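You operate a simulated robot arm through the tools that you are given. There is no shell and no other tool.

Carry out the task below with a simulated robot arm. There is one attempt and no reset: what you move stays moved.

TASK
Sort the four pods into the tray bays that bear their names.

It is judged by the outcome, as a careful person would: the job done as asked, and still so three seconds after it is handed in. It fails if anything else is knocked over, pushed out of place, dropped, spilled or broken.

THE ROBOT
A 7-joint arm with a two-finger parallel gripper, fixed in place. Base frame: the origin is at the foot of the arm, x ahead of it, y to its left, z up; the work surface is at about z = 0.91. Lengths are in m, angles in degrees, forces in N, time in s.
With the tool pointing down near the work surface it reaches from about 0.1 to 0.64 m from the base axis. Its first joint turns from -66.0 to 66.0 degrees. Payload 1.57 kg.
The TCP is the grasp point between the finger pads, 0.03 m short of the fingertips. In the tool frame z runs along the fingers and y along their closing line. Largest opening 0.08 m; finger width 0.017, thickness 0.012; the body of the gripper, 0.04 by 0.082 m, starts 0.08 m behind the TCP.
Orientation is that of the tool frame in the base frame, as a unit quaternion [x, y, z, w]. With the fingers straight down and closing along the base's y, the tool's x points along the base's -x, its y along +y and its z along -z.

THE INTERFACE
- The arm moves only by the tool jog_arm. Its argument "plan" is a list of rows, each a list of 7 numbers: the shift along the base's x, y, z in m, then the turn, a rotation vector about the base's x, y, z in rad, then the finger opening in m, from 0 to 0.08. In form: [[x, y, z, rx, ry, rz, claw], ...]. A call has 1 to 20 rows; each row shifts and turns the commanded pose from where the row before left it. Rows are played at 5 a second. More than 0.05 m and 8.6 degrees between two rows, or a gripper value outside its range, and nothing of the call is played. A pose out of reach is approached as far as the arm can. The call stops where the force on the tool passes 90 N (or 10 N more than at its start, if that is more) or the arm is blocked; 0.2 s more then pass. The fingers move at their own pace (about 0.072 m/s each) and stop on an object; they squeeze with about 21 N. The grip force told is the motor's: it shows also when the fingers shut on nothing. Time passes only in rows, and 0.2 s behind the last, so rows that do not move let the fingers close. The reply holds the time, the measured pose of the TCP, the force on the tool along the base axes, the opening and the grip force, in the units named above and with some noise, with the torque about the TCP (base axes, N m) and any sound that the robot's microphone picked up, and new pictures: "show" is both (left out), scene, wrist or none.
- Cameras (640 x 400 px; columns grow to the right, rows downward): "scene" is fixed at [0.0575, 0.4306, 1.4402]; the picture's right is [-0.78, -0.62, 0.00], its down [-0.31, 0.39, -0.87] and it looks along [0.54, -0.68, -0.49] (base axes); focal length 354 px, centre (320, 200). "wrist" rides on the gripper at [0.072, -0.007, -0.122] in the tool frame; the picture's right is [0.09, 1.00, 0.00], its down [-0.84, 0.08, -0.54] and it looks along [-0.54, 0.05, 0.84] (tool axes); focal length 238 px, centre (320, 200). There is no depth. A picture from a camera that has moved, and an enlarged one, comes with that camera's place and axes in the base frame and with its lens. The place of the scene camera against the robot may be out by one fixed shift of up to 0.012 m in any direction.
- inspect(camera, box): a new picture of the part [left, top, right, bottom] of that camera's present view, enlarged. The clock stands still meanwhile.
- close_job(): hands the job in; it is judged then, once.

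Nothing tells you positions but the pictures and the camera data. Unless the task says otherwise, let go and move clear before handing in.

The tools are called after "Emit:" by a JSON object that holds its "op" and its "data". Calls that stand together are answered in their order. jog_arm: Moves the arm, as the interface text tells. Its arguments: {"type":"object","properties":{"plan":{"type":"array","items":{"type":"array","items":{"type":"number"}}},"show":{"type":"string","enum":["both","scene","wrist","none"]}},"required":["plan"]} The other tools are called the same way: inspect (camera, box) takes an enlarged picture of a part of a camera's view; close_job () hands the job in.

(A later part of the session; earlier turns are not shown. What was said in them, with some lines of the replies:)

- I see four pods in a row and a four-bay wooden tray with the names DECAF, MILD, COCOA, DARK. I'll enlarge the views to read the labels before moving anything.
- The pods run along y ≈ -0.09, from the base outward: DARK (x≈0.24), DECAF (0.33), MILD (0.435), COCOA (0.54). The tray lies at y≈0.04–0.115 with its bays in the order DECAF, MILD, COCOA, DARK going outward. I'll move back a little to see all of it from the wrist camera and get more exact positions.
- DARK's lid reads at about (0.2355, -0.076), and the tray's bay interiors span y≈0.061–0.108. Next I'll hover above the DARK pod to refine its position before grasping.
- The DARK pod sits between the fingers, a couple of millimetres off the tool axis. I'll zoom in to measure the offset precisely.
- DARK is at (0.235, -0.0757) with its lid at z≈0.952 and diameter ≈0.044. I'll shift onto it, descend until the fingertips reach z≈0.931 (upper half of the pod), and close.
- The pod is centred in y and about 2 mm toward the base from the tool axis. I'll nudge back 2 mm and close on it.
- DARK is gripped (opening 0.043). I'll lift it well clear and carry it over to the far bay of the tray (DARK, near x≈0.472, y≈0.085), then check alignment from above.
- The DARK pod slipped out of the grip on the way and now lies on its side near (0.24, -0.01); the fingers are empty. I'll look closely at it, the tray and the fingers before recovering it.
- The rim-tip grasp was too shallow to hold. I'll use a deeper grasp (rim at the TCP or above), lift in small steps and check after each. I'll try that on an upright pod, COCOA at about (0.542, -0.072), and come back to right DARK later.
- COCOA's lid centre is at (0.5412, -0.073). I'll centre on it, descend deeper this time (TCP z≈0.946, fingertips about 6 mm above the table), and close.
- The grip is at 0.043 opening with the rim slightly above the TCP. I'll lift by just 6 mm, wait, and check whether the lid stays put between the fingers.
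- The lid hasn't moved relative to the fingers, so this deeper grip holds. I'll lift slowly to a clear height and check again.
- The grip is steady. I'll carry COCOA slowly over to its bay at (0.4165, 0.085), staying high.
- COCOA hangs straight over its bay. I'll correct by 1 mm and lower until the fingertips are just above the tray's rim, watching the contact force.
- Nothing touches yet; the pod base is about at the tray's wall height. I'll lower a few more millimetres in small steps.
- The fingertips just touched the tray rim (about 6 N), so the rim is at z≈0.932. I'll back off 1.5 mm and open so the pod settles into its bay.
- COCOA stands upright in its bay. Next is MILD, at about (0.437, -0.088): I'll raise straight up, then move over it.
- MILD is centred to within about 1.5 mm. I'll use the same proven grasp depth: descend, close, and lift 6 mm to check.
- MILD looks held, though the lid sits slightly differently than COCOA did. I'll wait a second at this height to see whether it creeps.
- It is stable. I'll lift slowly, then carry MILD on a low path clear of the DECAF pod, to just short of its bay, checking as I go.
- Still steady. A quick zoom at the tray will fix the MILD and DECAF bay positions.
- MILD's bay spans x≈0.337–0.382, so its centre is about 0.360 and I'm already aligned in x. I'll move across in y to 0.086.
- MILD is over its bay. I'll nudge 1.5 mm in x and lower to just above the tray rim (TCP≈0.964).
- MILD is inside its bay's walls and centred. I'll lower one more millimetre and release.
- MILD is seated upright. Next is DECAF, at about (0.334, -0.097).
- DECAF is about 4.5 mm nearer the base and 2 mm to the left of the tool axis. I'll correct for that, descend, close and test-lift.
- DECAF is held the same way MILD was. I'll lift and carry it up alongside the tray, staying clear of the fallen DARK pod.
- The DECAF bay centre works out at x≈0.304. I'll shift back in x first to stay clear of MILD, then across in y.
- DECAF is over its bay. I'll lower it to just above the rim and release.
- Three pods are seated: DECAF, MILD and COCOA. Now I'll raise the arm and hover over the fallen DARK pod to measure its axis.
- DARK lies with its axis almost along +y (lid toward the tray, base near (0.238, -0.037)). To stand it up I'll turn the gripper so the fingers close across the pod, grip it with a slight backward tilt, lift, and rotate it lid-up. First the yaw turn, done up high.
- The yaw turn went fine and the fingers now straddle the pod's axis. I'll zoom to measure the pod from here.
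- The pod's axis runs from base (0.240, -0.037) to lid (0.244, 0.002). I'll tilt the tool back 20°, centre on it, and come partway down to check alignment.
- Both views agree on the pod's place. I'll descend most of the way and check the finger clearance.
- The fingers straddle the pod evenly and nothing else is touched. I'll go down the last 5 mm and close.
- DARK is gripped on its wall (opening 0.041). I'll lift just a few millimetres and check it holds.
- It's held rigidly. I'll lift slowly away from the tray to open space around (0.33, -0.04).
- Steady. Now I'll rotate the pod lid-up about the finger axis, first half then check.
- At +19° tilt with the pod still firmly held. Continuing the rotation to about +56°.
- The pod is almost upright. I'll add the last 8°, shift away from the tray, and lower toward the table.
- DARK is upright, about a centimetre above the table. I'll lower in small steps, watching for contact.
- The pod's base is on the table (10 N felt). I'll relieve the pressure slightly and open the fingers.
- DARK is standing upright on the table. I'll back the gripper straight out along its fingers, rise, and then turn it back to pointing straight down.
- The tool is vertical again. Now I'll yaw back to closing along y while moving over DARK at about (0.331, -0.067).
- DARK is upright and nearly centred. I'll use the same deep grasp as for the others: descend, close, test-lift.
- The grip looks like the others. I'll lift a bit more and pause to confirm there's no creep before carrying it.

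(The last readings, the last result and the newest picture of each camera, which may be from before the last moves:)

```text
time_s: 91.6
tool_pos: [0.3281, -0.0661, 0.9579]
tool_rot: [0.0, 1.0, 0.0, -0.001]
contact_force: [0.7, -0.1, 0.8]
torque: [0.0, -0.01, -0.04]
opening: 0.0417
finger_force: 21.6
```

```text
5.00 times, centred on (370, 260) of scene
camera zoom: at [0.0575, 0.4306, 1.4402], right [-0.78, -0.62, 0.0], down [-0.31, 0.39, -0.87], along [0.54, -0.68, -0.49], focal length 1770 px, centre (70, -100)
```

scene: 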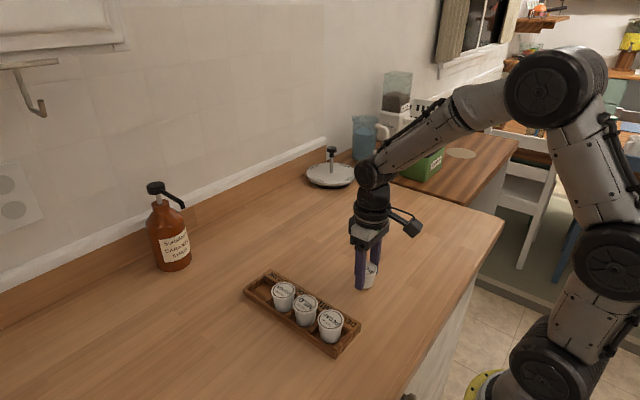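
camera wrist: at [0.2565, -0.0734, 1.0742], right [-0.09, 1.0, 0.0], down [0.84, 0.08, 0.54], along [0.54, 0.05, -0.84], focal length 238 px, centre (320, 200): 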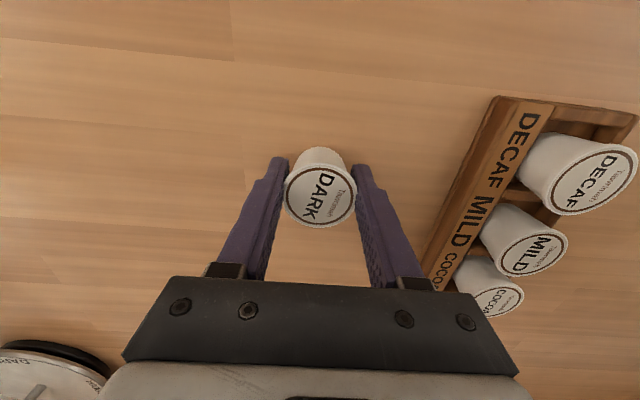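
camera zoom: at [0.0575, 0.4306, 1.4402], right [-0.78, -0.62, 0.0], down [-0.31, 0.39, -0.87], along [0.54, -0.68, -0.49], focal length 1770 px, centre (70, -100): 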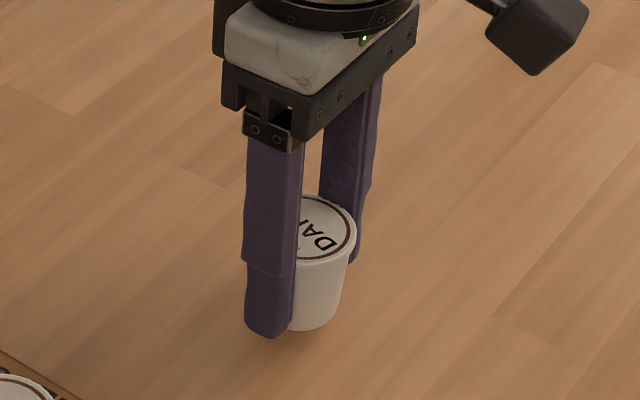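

No creep. I'll lift slowly to a low transit height and carry DARK outward along x, well away from the tray.

Emit:
{"op": "jog_arm", "data": {"plan": [[0, 0, 0.005, 0, 0, 0, 0.02], [0, 0, 0.008, 0, 0, 0, 0.02], [0, 0, 0.01, 0, 0, 0, 0.02], [0, 0, 0.01, 0, 0, 0, 0.02], [0.003, 0, 0.007, 0, 0, 0, 0.02], [0.007, 0, 0.003, 0, 0, 0, 0.02], [0.01, 0.002, 0, 0, 0, 0, 0.02], [0.011, 0.004, 0, 0, 0, 0, 0.02], [0.012, 0.005, 0, 0, 0, 0, 0.02], [0.012, 0.005, 0, 0, 0, 0, 0.02], [0.012, 0.005, 0, 0, 0, 0, 0.02], [0.012, 0.005, 0, 0, 0, 0, 0.02], [0.012, 0.005, 0, 0, 0, 0, 0.02], [0.012, 0.005, 0, 0, 0, 0, 0.02], [0.012, 0.005, 0, 0, 0, 0, 0.02], [0.012, 0.005, 0, 0, 0, 0, 0.02], [0.01, 0.004, 0, 0, 0, 0, 0.02], [0.0055, 0.002, 0, 0, 0, 0, 0.02], [0, 0, 0, 0, 0, 0, 0.02]], "show": "both"}}

Emit:
{"op": "inspect", "data": {"camera": "wrist", "box": [340, 30, 480, 190]}}

Emit:
{"op": "inspect", "data": {"camera": "wrist", "box": [260, 135, 380, 240]}}

```text
time_s: 95.6
tool_pos: [0.4719, -0.0125, 1.0018]
tool_rot: [0.0, 1.0, 0.001, -0.001]
contact_force: [-0.5, 0.0, -1.2]
torque: [-0.01, 0.0, -0.01]
opening: 0.0418
finger_force: 21.3
camera wrist: at [0.3993, -0.0212, 1.1236], right [-0.09, 1.0, 0.0], down [0.84, 0.08, 0.54], along [0.54, 0.05, -0.84], focal length 238 px, centre (320, 200)
```

scene: 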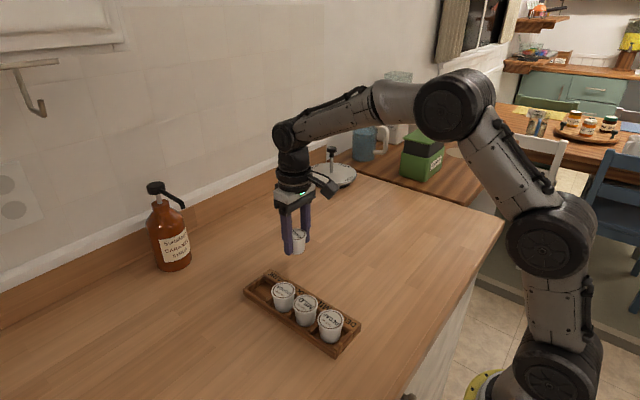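
wrist: 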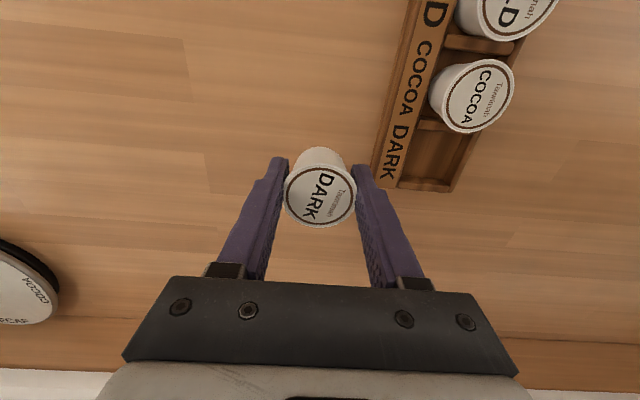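

```text
2.50 times, centred on (410, 110) of wrist
camera zoom: at [0.3993, -0.0212, 1.1236], right [-0.09, 1.0, 0.0], down [0.84, 0.08, 0.54], along [0.54, 0.05, -0.84], focal length 596 px, centre (95, 425)
```

zoom: 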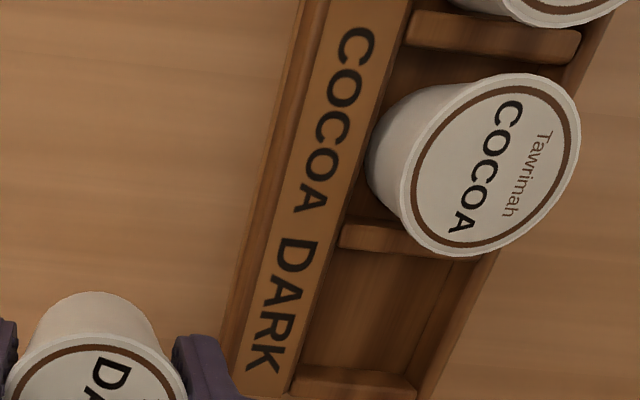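

```text
3.81 times, centred on (320, 188) of wrist
camera zoom: at [0.3993, -0.0212, 1.1236], right [-0.09, 1.0, 0.0], down [0.84, 0.08, 0.54], along [0.54, 0.05, -0.84], focal length 908 px, centre (320, 248)
```

zoom: 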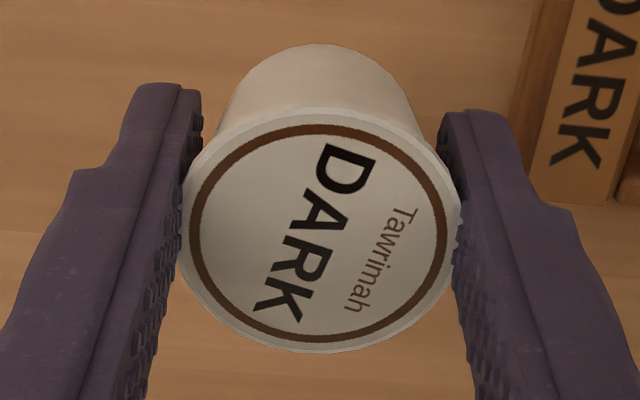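

Both DARK's bay (x≈0.447–0.4935) and my x position agree. I'll move across in y to 0.086, keeping clear of COCOA.

Emit:
{"op": "jog_arm", "data": {"plan": [[-0.0005, 0.006, 0, 0, 0, 0, 0.02], [0, 0.01, 0, 0, 0, 0, 0.02], [0, 0.012, 0, 0, 0, 0, 0.02], [0, 0.012, 0, 0, 0, 0, 0.02], [0, 0.012, 0, 0, 0, 0, 0.02], [0, 0.012, 0, 0, 0, 0, 0.02], [0, 0.012, 0, 0, 0, 0, 0.02], [0, 0.011, 0, 0, 0, 0, 0.02], [0, 0.008, 0, 0, 0, 0, 0.02], [0, 0.004, -0.004, 0, 0, 0, 0.02], [0, 0, -0.006, 0, 0, 0, 0.02], [0, 0, 0, 0, 0, 0, 0.02], [0, 0, 0, 0, 0, 0, 0.02]], "show": "both"}}

Emit:
{"op": "inspect", "data": {"camera": "wrist", "box": [230, 80, 410, 240]}}

Emit:
{"op": "inspect", "data": {"camera": "scene", "box": [225, 240, 325, 325]}}

```text
time_s: 98.4
tool_pos: [0.4711, 0.0862, 0.9911]
tool_rot: [0.0, 1.0, 0.0, -0.002]
contact_force: [-0.9, 0.5, 0.4]
torque: [0.04, -0.03, -0.03]
opening: 0.0418
finger_force: 20.8
camera wrist: at [0.3982, 0.0777, 1.113], right [-0.09, 1.0, 0.0], down [0.84, 0.08, 0.54], along [0.54, 0.05, -0.84], focal length 238 px, centre (320, 200)
```

scene: 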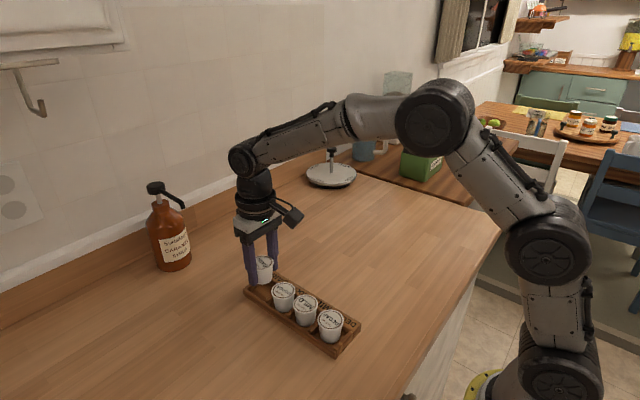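
wrist: 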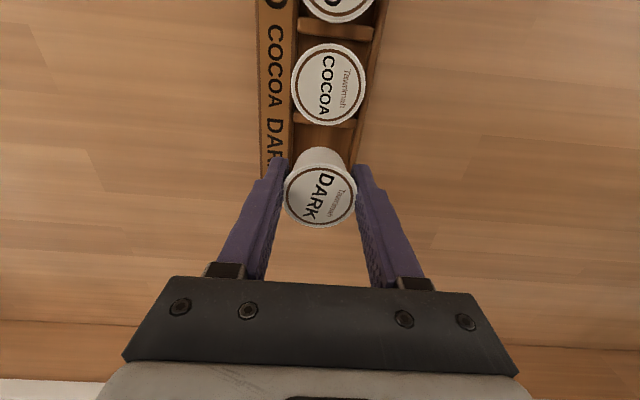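

```text
2.50 times, centred on (320, 160) of wrist
camera zoom: at [0.3982, 0.0777, 1.113], right [-0.09, 1.0, 0.0], down [0.84, 0.08, 0.54], along [0.54, 0.05, -0.84], focal length 596 px, centre (320, 300)
```

zoom: 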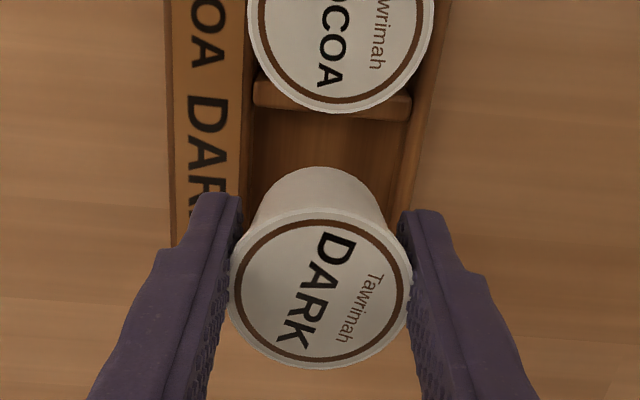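

```text
4.71 times, centred on (275, 282) of scene
camera zoom: at [0.0575, 0.4306, 1.4402], right [-0.78, -0.62, 0.0], down [-0.31, 0.39, -0.87], along [0.54, -0.68, -0.49], focal length 1666 px, centre (532, -188)
```

zoom: 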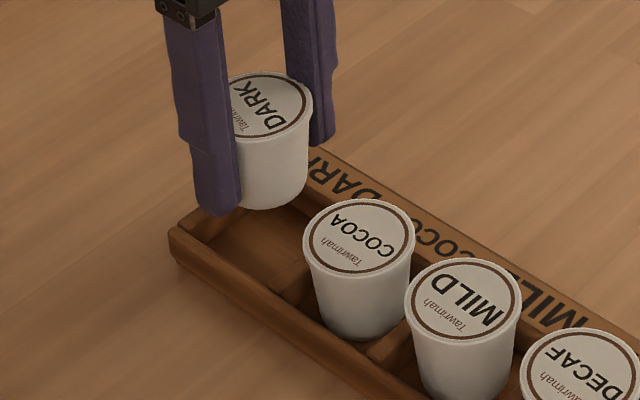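

DARK is over its bay. A 1 mm nudge outward, then I'll lower to just above the rim.

Emit:
{"op": "jog_arm", "data": {"plan": [[0.001, -0.0003, -0.005, 0, 0, 0, 0.02], [0, 0, -0.007, 0, 0, 0, 0.02], [0, 0, -0.006, 0, 0, 0, 0.02], [0, 0, -0.005, 0, 0, 0, 0.02], [0, 0, -0.002, 0, 0, 0, 0.02], [0, 0, 0, 0, 0, 0, 0.02]], "show": "none"}}

Emit:
{"op": "inspect", "data": {"camera": "scene", "box": [230, 245, 310, 315]}}

Emit:
{"op": "inspect", "data": {"camera": "wrist", "box": [230, 80, 410, 240]}}

```text
time_s: 99.8
tool_pos: [0.4712, 0.0859, 0.9659]
tool_rot: [-0.001, 1.0, 0.0, -0.001]
contact_force: [0.3, 0.3, 0.6]
torque: [0.0, -0.01, -0.01]
opening: 0.0418
finger_force: 20.9
```

```text
5.71 times, centred on (270, 280) of scene
camera zoom: at [0.0575, 0.4306, 1.4402], right [-0.78, -0.62, 0.0], down [-0.31, 0.39, -0.87], along [0.54, -0.68, -0.49], focal length 2023 px, centre (606, -257)
```

zoom: 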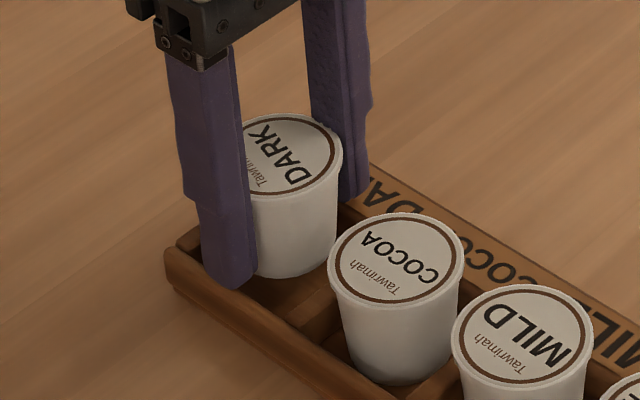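

```text
2.50 times, centred on (320, 160) of wrist
camera zoom: at [0.3997, 0.0772, 1.0877], right [-0.09, 1.0, 0.0], down [0.84, 0.08, 0.54], along [0.54, 0.05, -0.84], focal length 596 px, centre (320, 300)
```

zoom: 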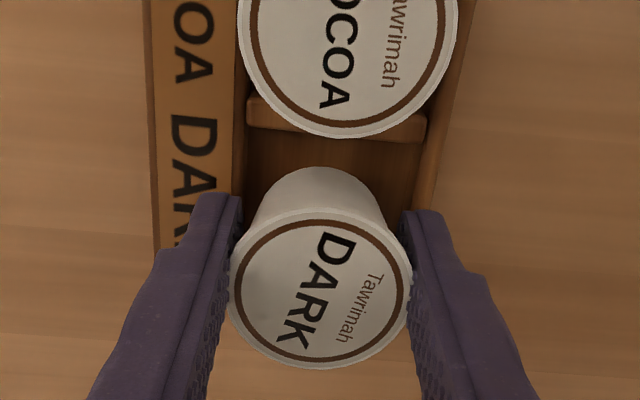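

Aligned in the bay. Last millimetre down, then release.

Emit:
{"op": "jog_arm", "data": {"plan": [[0, 0, -0.0015, 0, 0, 0, 0.02], [0, 0, 0, 0, 0, 0, 0.02], [0, 0, 0, 0, 0, 0, 0.047], [0, 0, 0, 0, 0, 0, 0.055], [0, 0, 0, 0, 0, 0, 0.065], [0, 0, 0, 0, 0, 0, 0.07], [0, 0, 0, 0, 0, 0, 0.07]], "show": "both"}}

Emit:
{"op": "inspect", "data": {"camera": "scene", "box": [230, 245, 310, 315]}}

```text
time_s: 101.4
tool_pos: [0.47, 0.0846, 0.9651]
tool_rot: [0.0, 1.0, 0.0, -0.001]
contact_force: [0.2, 0.7, -0.1]
torque: [0.02, -0.02, 0.02]
opening: 0.07
finger_force: 0.1
camera wrist: at [0.3998, 0.0771, 1.0865], right [-0.09, 1.0, 0.0], down [0.84, 0.08, 0.54], along [0.54, 0.05, -0.84], focal length 238 px, centre (320, 200)
```

scene: 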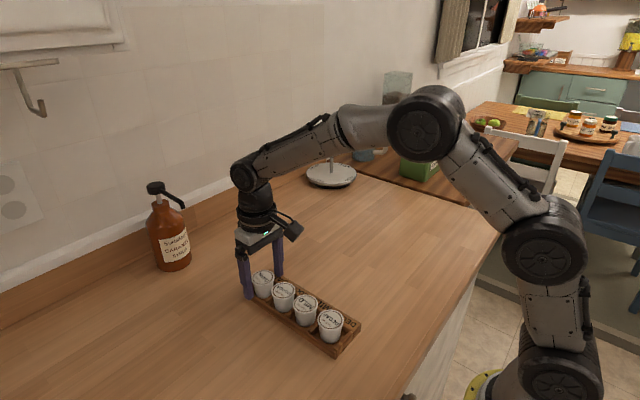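
wrist: 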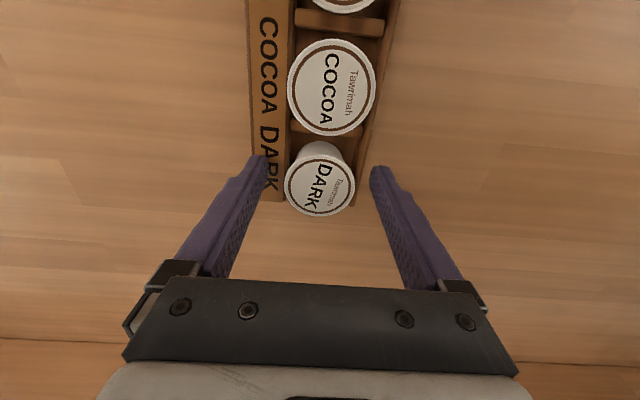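

```text
5.71 times, centred on (270, 280) of scene
camera zoom: at [0.0575, 0.4306, 1.4402], right [-0.78, -0.62, 0.0], down [-0.31, 0.39, -0.87], along [0.54, -0.68, -0.49], focal length 2023 px, centre (606, -257)
```

zoom: 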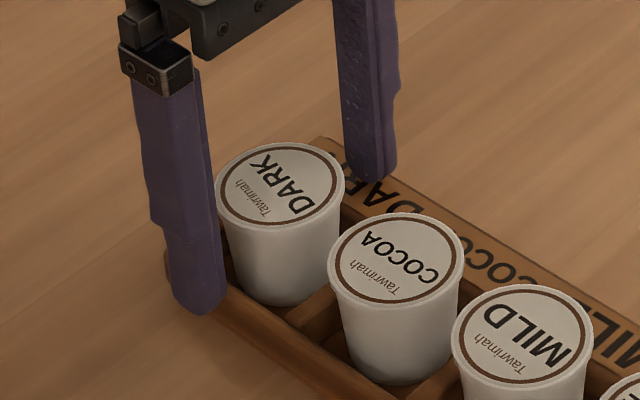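

All four pods are in the tray. I'll raise straight up, move clear of the tray, and inspect the final state.

Emit:
{"op": "jog_arm", "data": {"plan": [[0, 0, 0.015, 0, 0, 0, 0.07], [0, 0, 0.03, 0, 0, 0, 0.07], [0, 0, 0.035, 0, 0, 0, 0.08], [0, 0, 0.04, 0, 0, 0, 0.08], [0, 0, 0.04, 0, 0, 0, 0.08], [-0.02, -0.03, 0.03, 0, 0, 0, 0.08], [-0.03, -0.03, 0.02, 0, 0, 0, 0.08], [-0.03, -0.03, 0, 0, 0, 0, 0.08], [-0.03, -0.02, 0, 0, 0, 0, 0.08], [-0.03, 0, 0, 0, 0, 0, 0.08], [0, 0, 0, 0, 0, 0, 0.08], [0, 0, 0, 0, 0, 0, 0.08]], "show": "both"}}

Emit:
{"op": "inspect", "data": {"camera": "scene", "box": [230, 245, 370, 355]}}

Emit:
{"op": "inspect", "data": {"camera": "wrist", "box": [280, 30, 480, 230]}}

```text
time_s: 104.0
tool_pos: [0.3299, -0.0269, 1.1741]
tool_rot: [0.0, 1.0, 0.0, -0.001]
contact_force: [0.0, 1.1, -0.2]
torque: [0.02, -0.01, 0.04]
opening: 0.0801
finger_force: 0.2
camera wrist: at [0.2591, -0.0333, 1.2965], right [-0.09, 1.0, 0.0], down [0.84, 0.08, 0.54], along [0.54, 0.05, -0.84], focal length 238 px, centre (320, 200)
```

scene: 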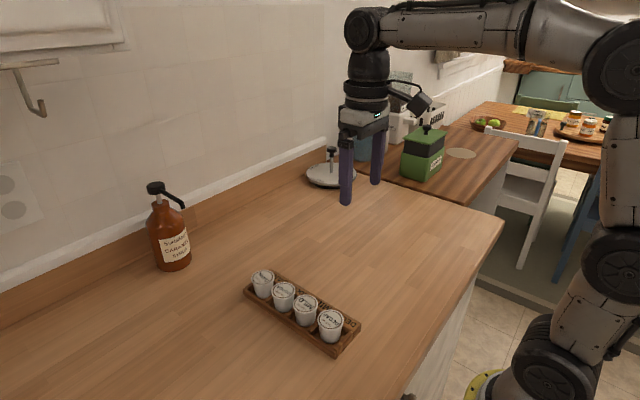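
wrist: 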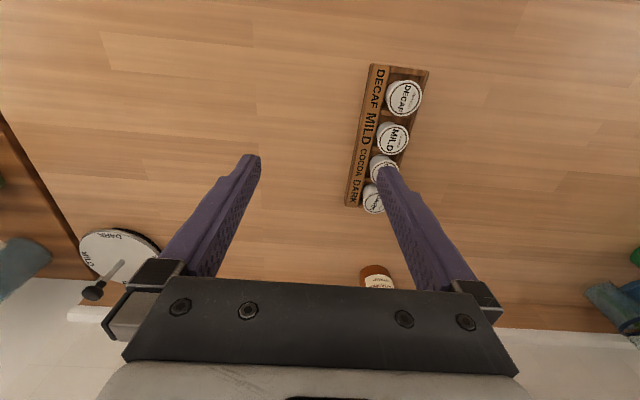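

```text
3.64 times, centred on (300, 300) of scene
camera zoom: at [0.0574, 0.4306, 1.4402], right [-0.78, -0.62, 0.0], down [-0.31, 0.39, -0.87], along [0.54, -0.68, -0.49], focal length 1288 px, centre (393, -164)
```

zoom: 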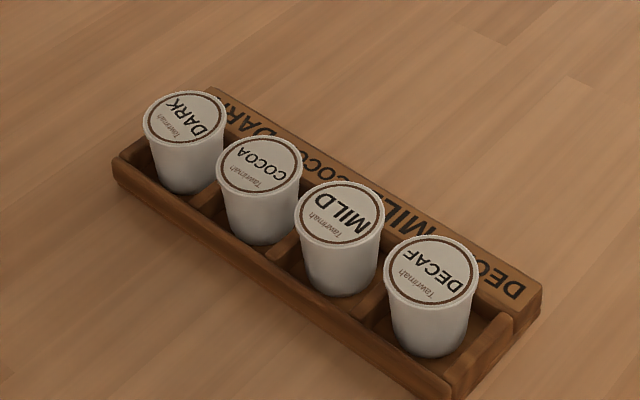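

```text
2.00 times, centred on (380, 130) of wrist
camera zoom: at [0.2591, -0.0333, 1.2965], right [-0.09, 1.0, 0.0], down [0.84, 0.08, 0.54], along [0.54, 0.05, -0.84], focal length 477 px, centre (200, 340)
```

zoom: 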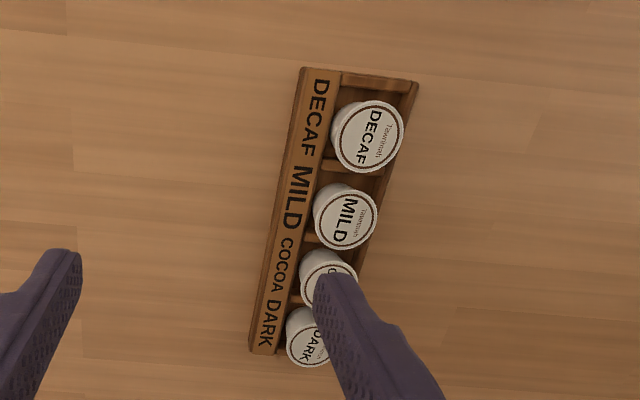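

All four pods stand upright in the bays with their names (DECAF, MILD, COCOA, DARK). The tray and everything else are where they were, and the gripper is open and clear. DARK did fall over once on the way, but I stood it up again and it is now in its bay. Handing in.

Emit:
{"op": "close_job", "data": {}}

```text
The job is handed in.
```

All four pods are standing upright in the tray bays that bear their names: DECAF, MILD, COCOA and DARK. The job is handed in, and I don't have the verdict.

The DARK pod slipped from the gripper on my first attempt and fell on its side on the table. I picked it up, stood it upright and then placed it in its bay like the others. I used a deeper grip and slower moves for every pod after that, and none slipped again.

Each pod was released a few millimetres above the bay floor, because the fingers would not fit inside the bay walls. While lowering COCOA, the fingertips also touched the tray rim lightly (about 6 N). In the final pictures the tray, the syrup bottle and the turntable look unmoved. The gripper was open and clear before I handed in.
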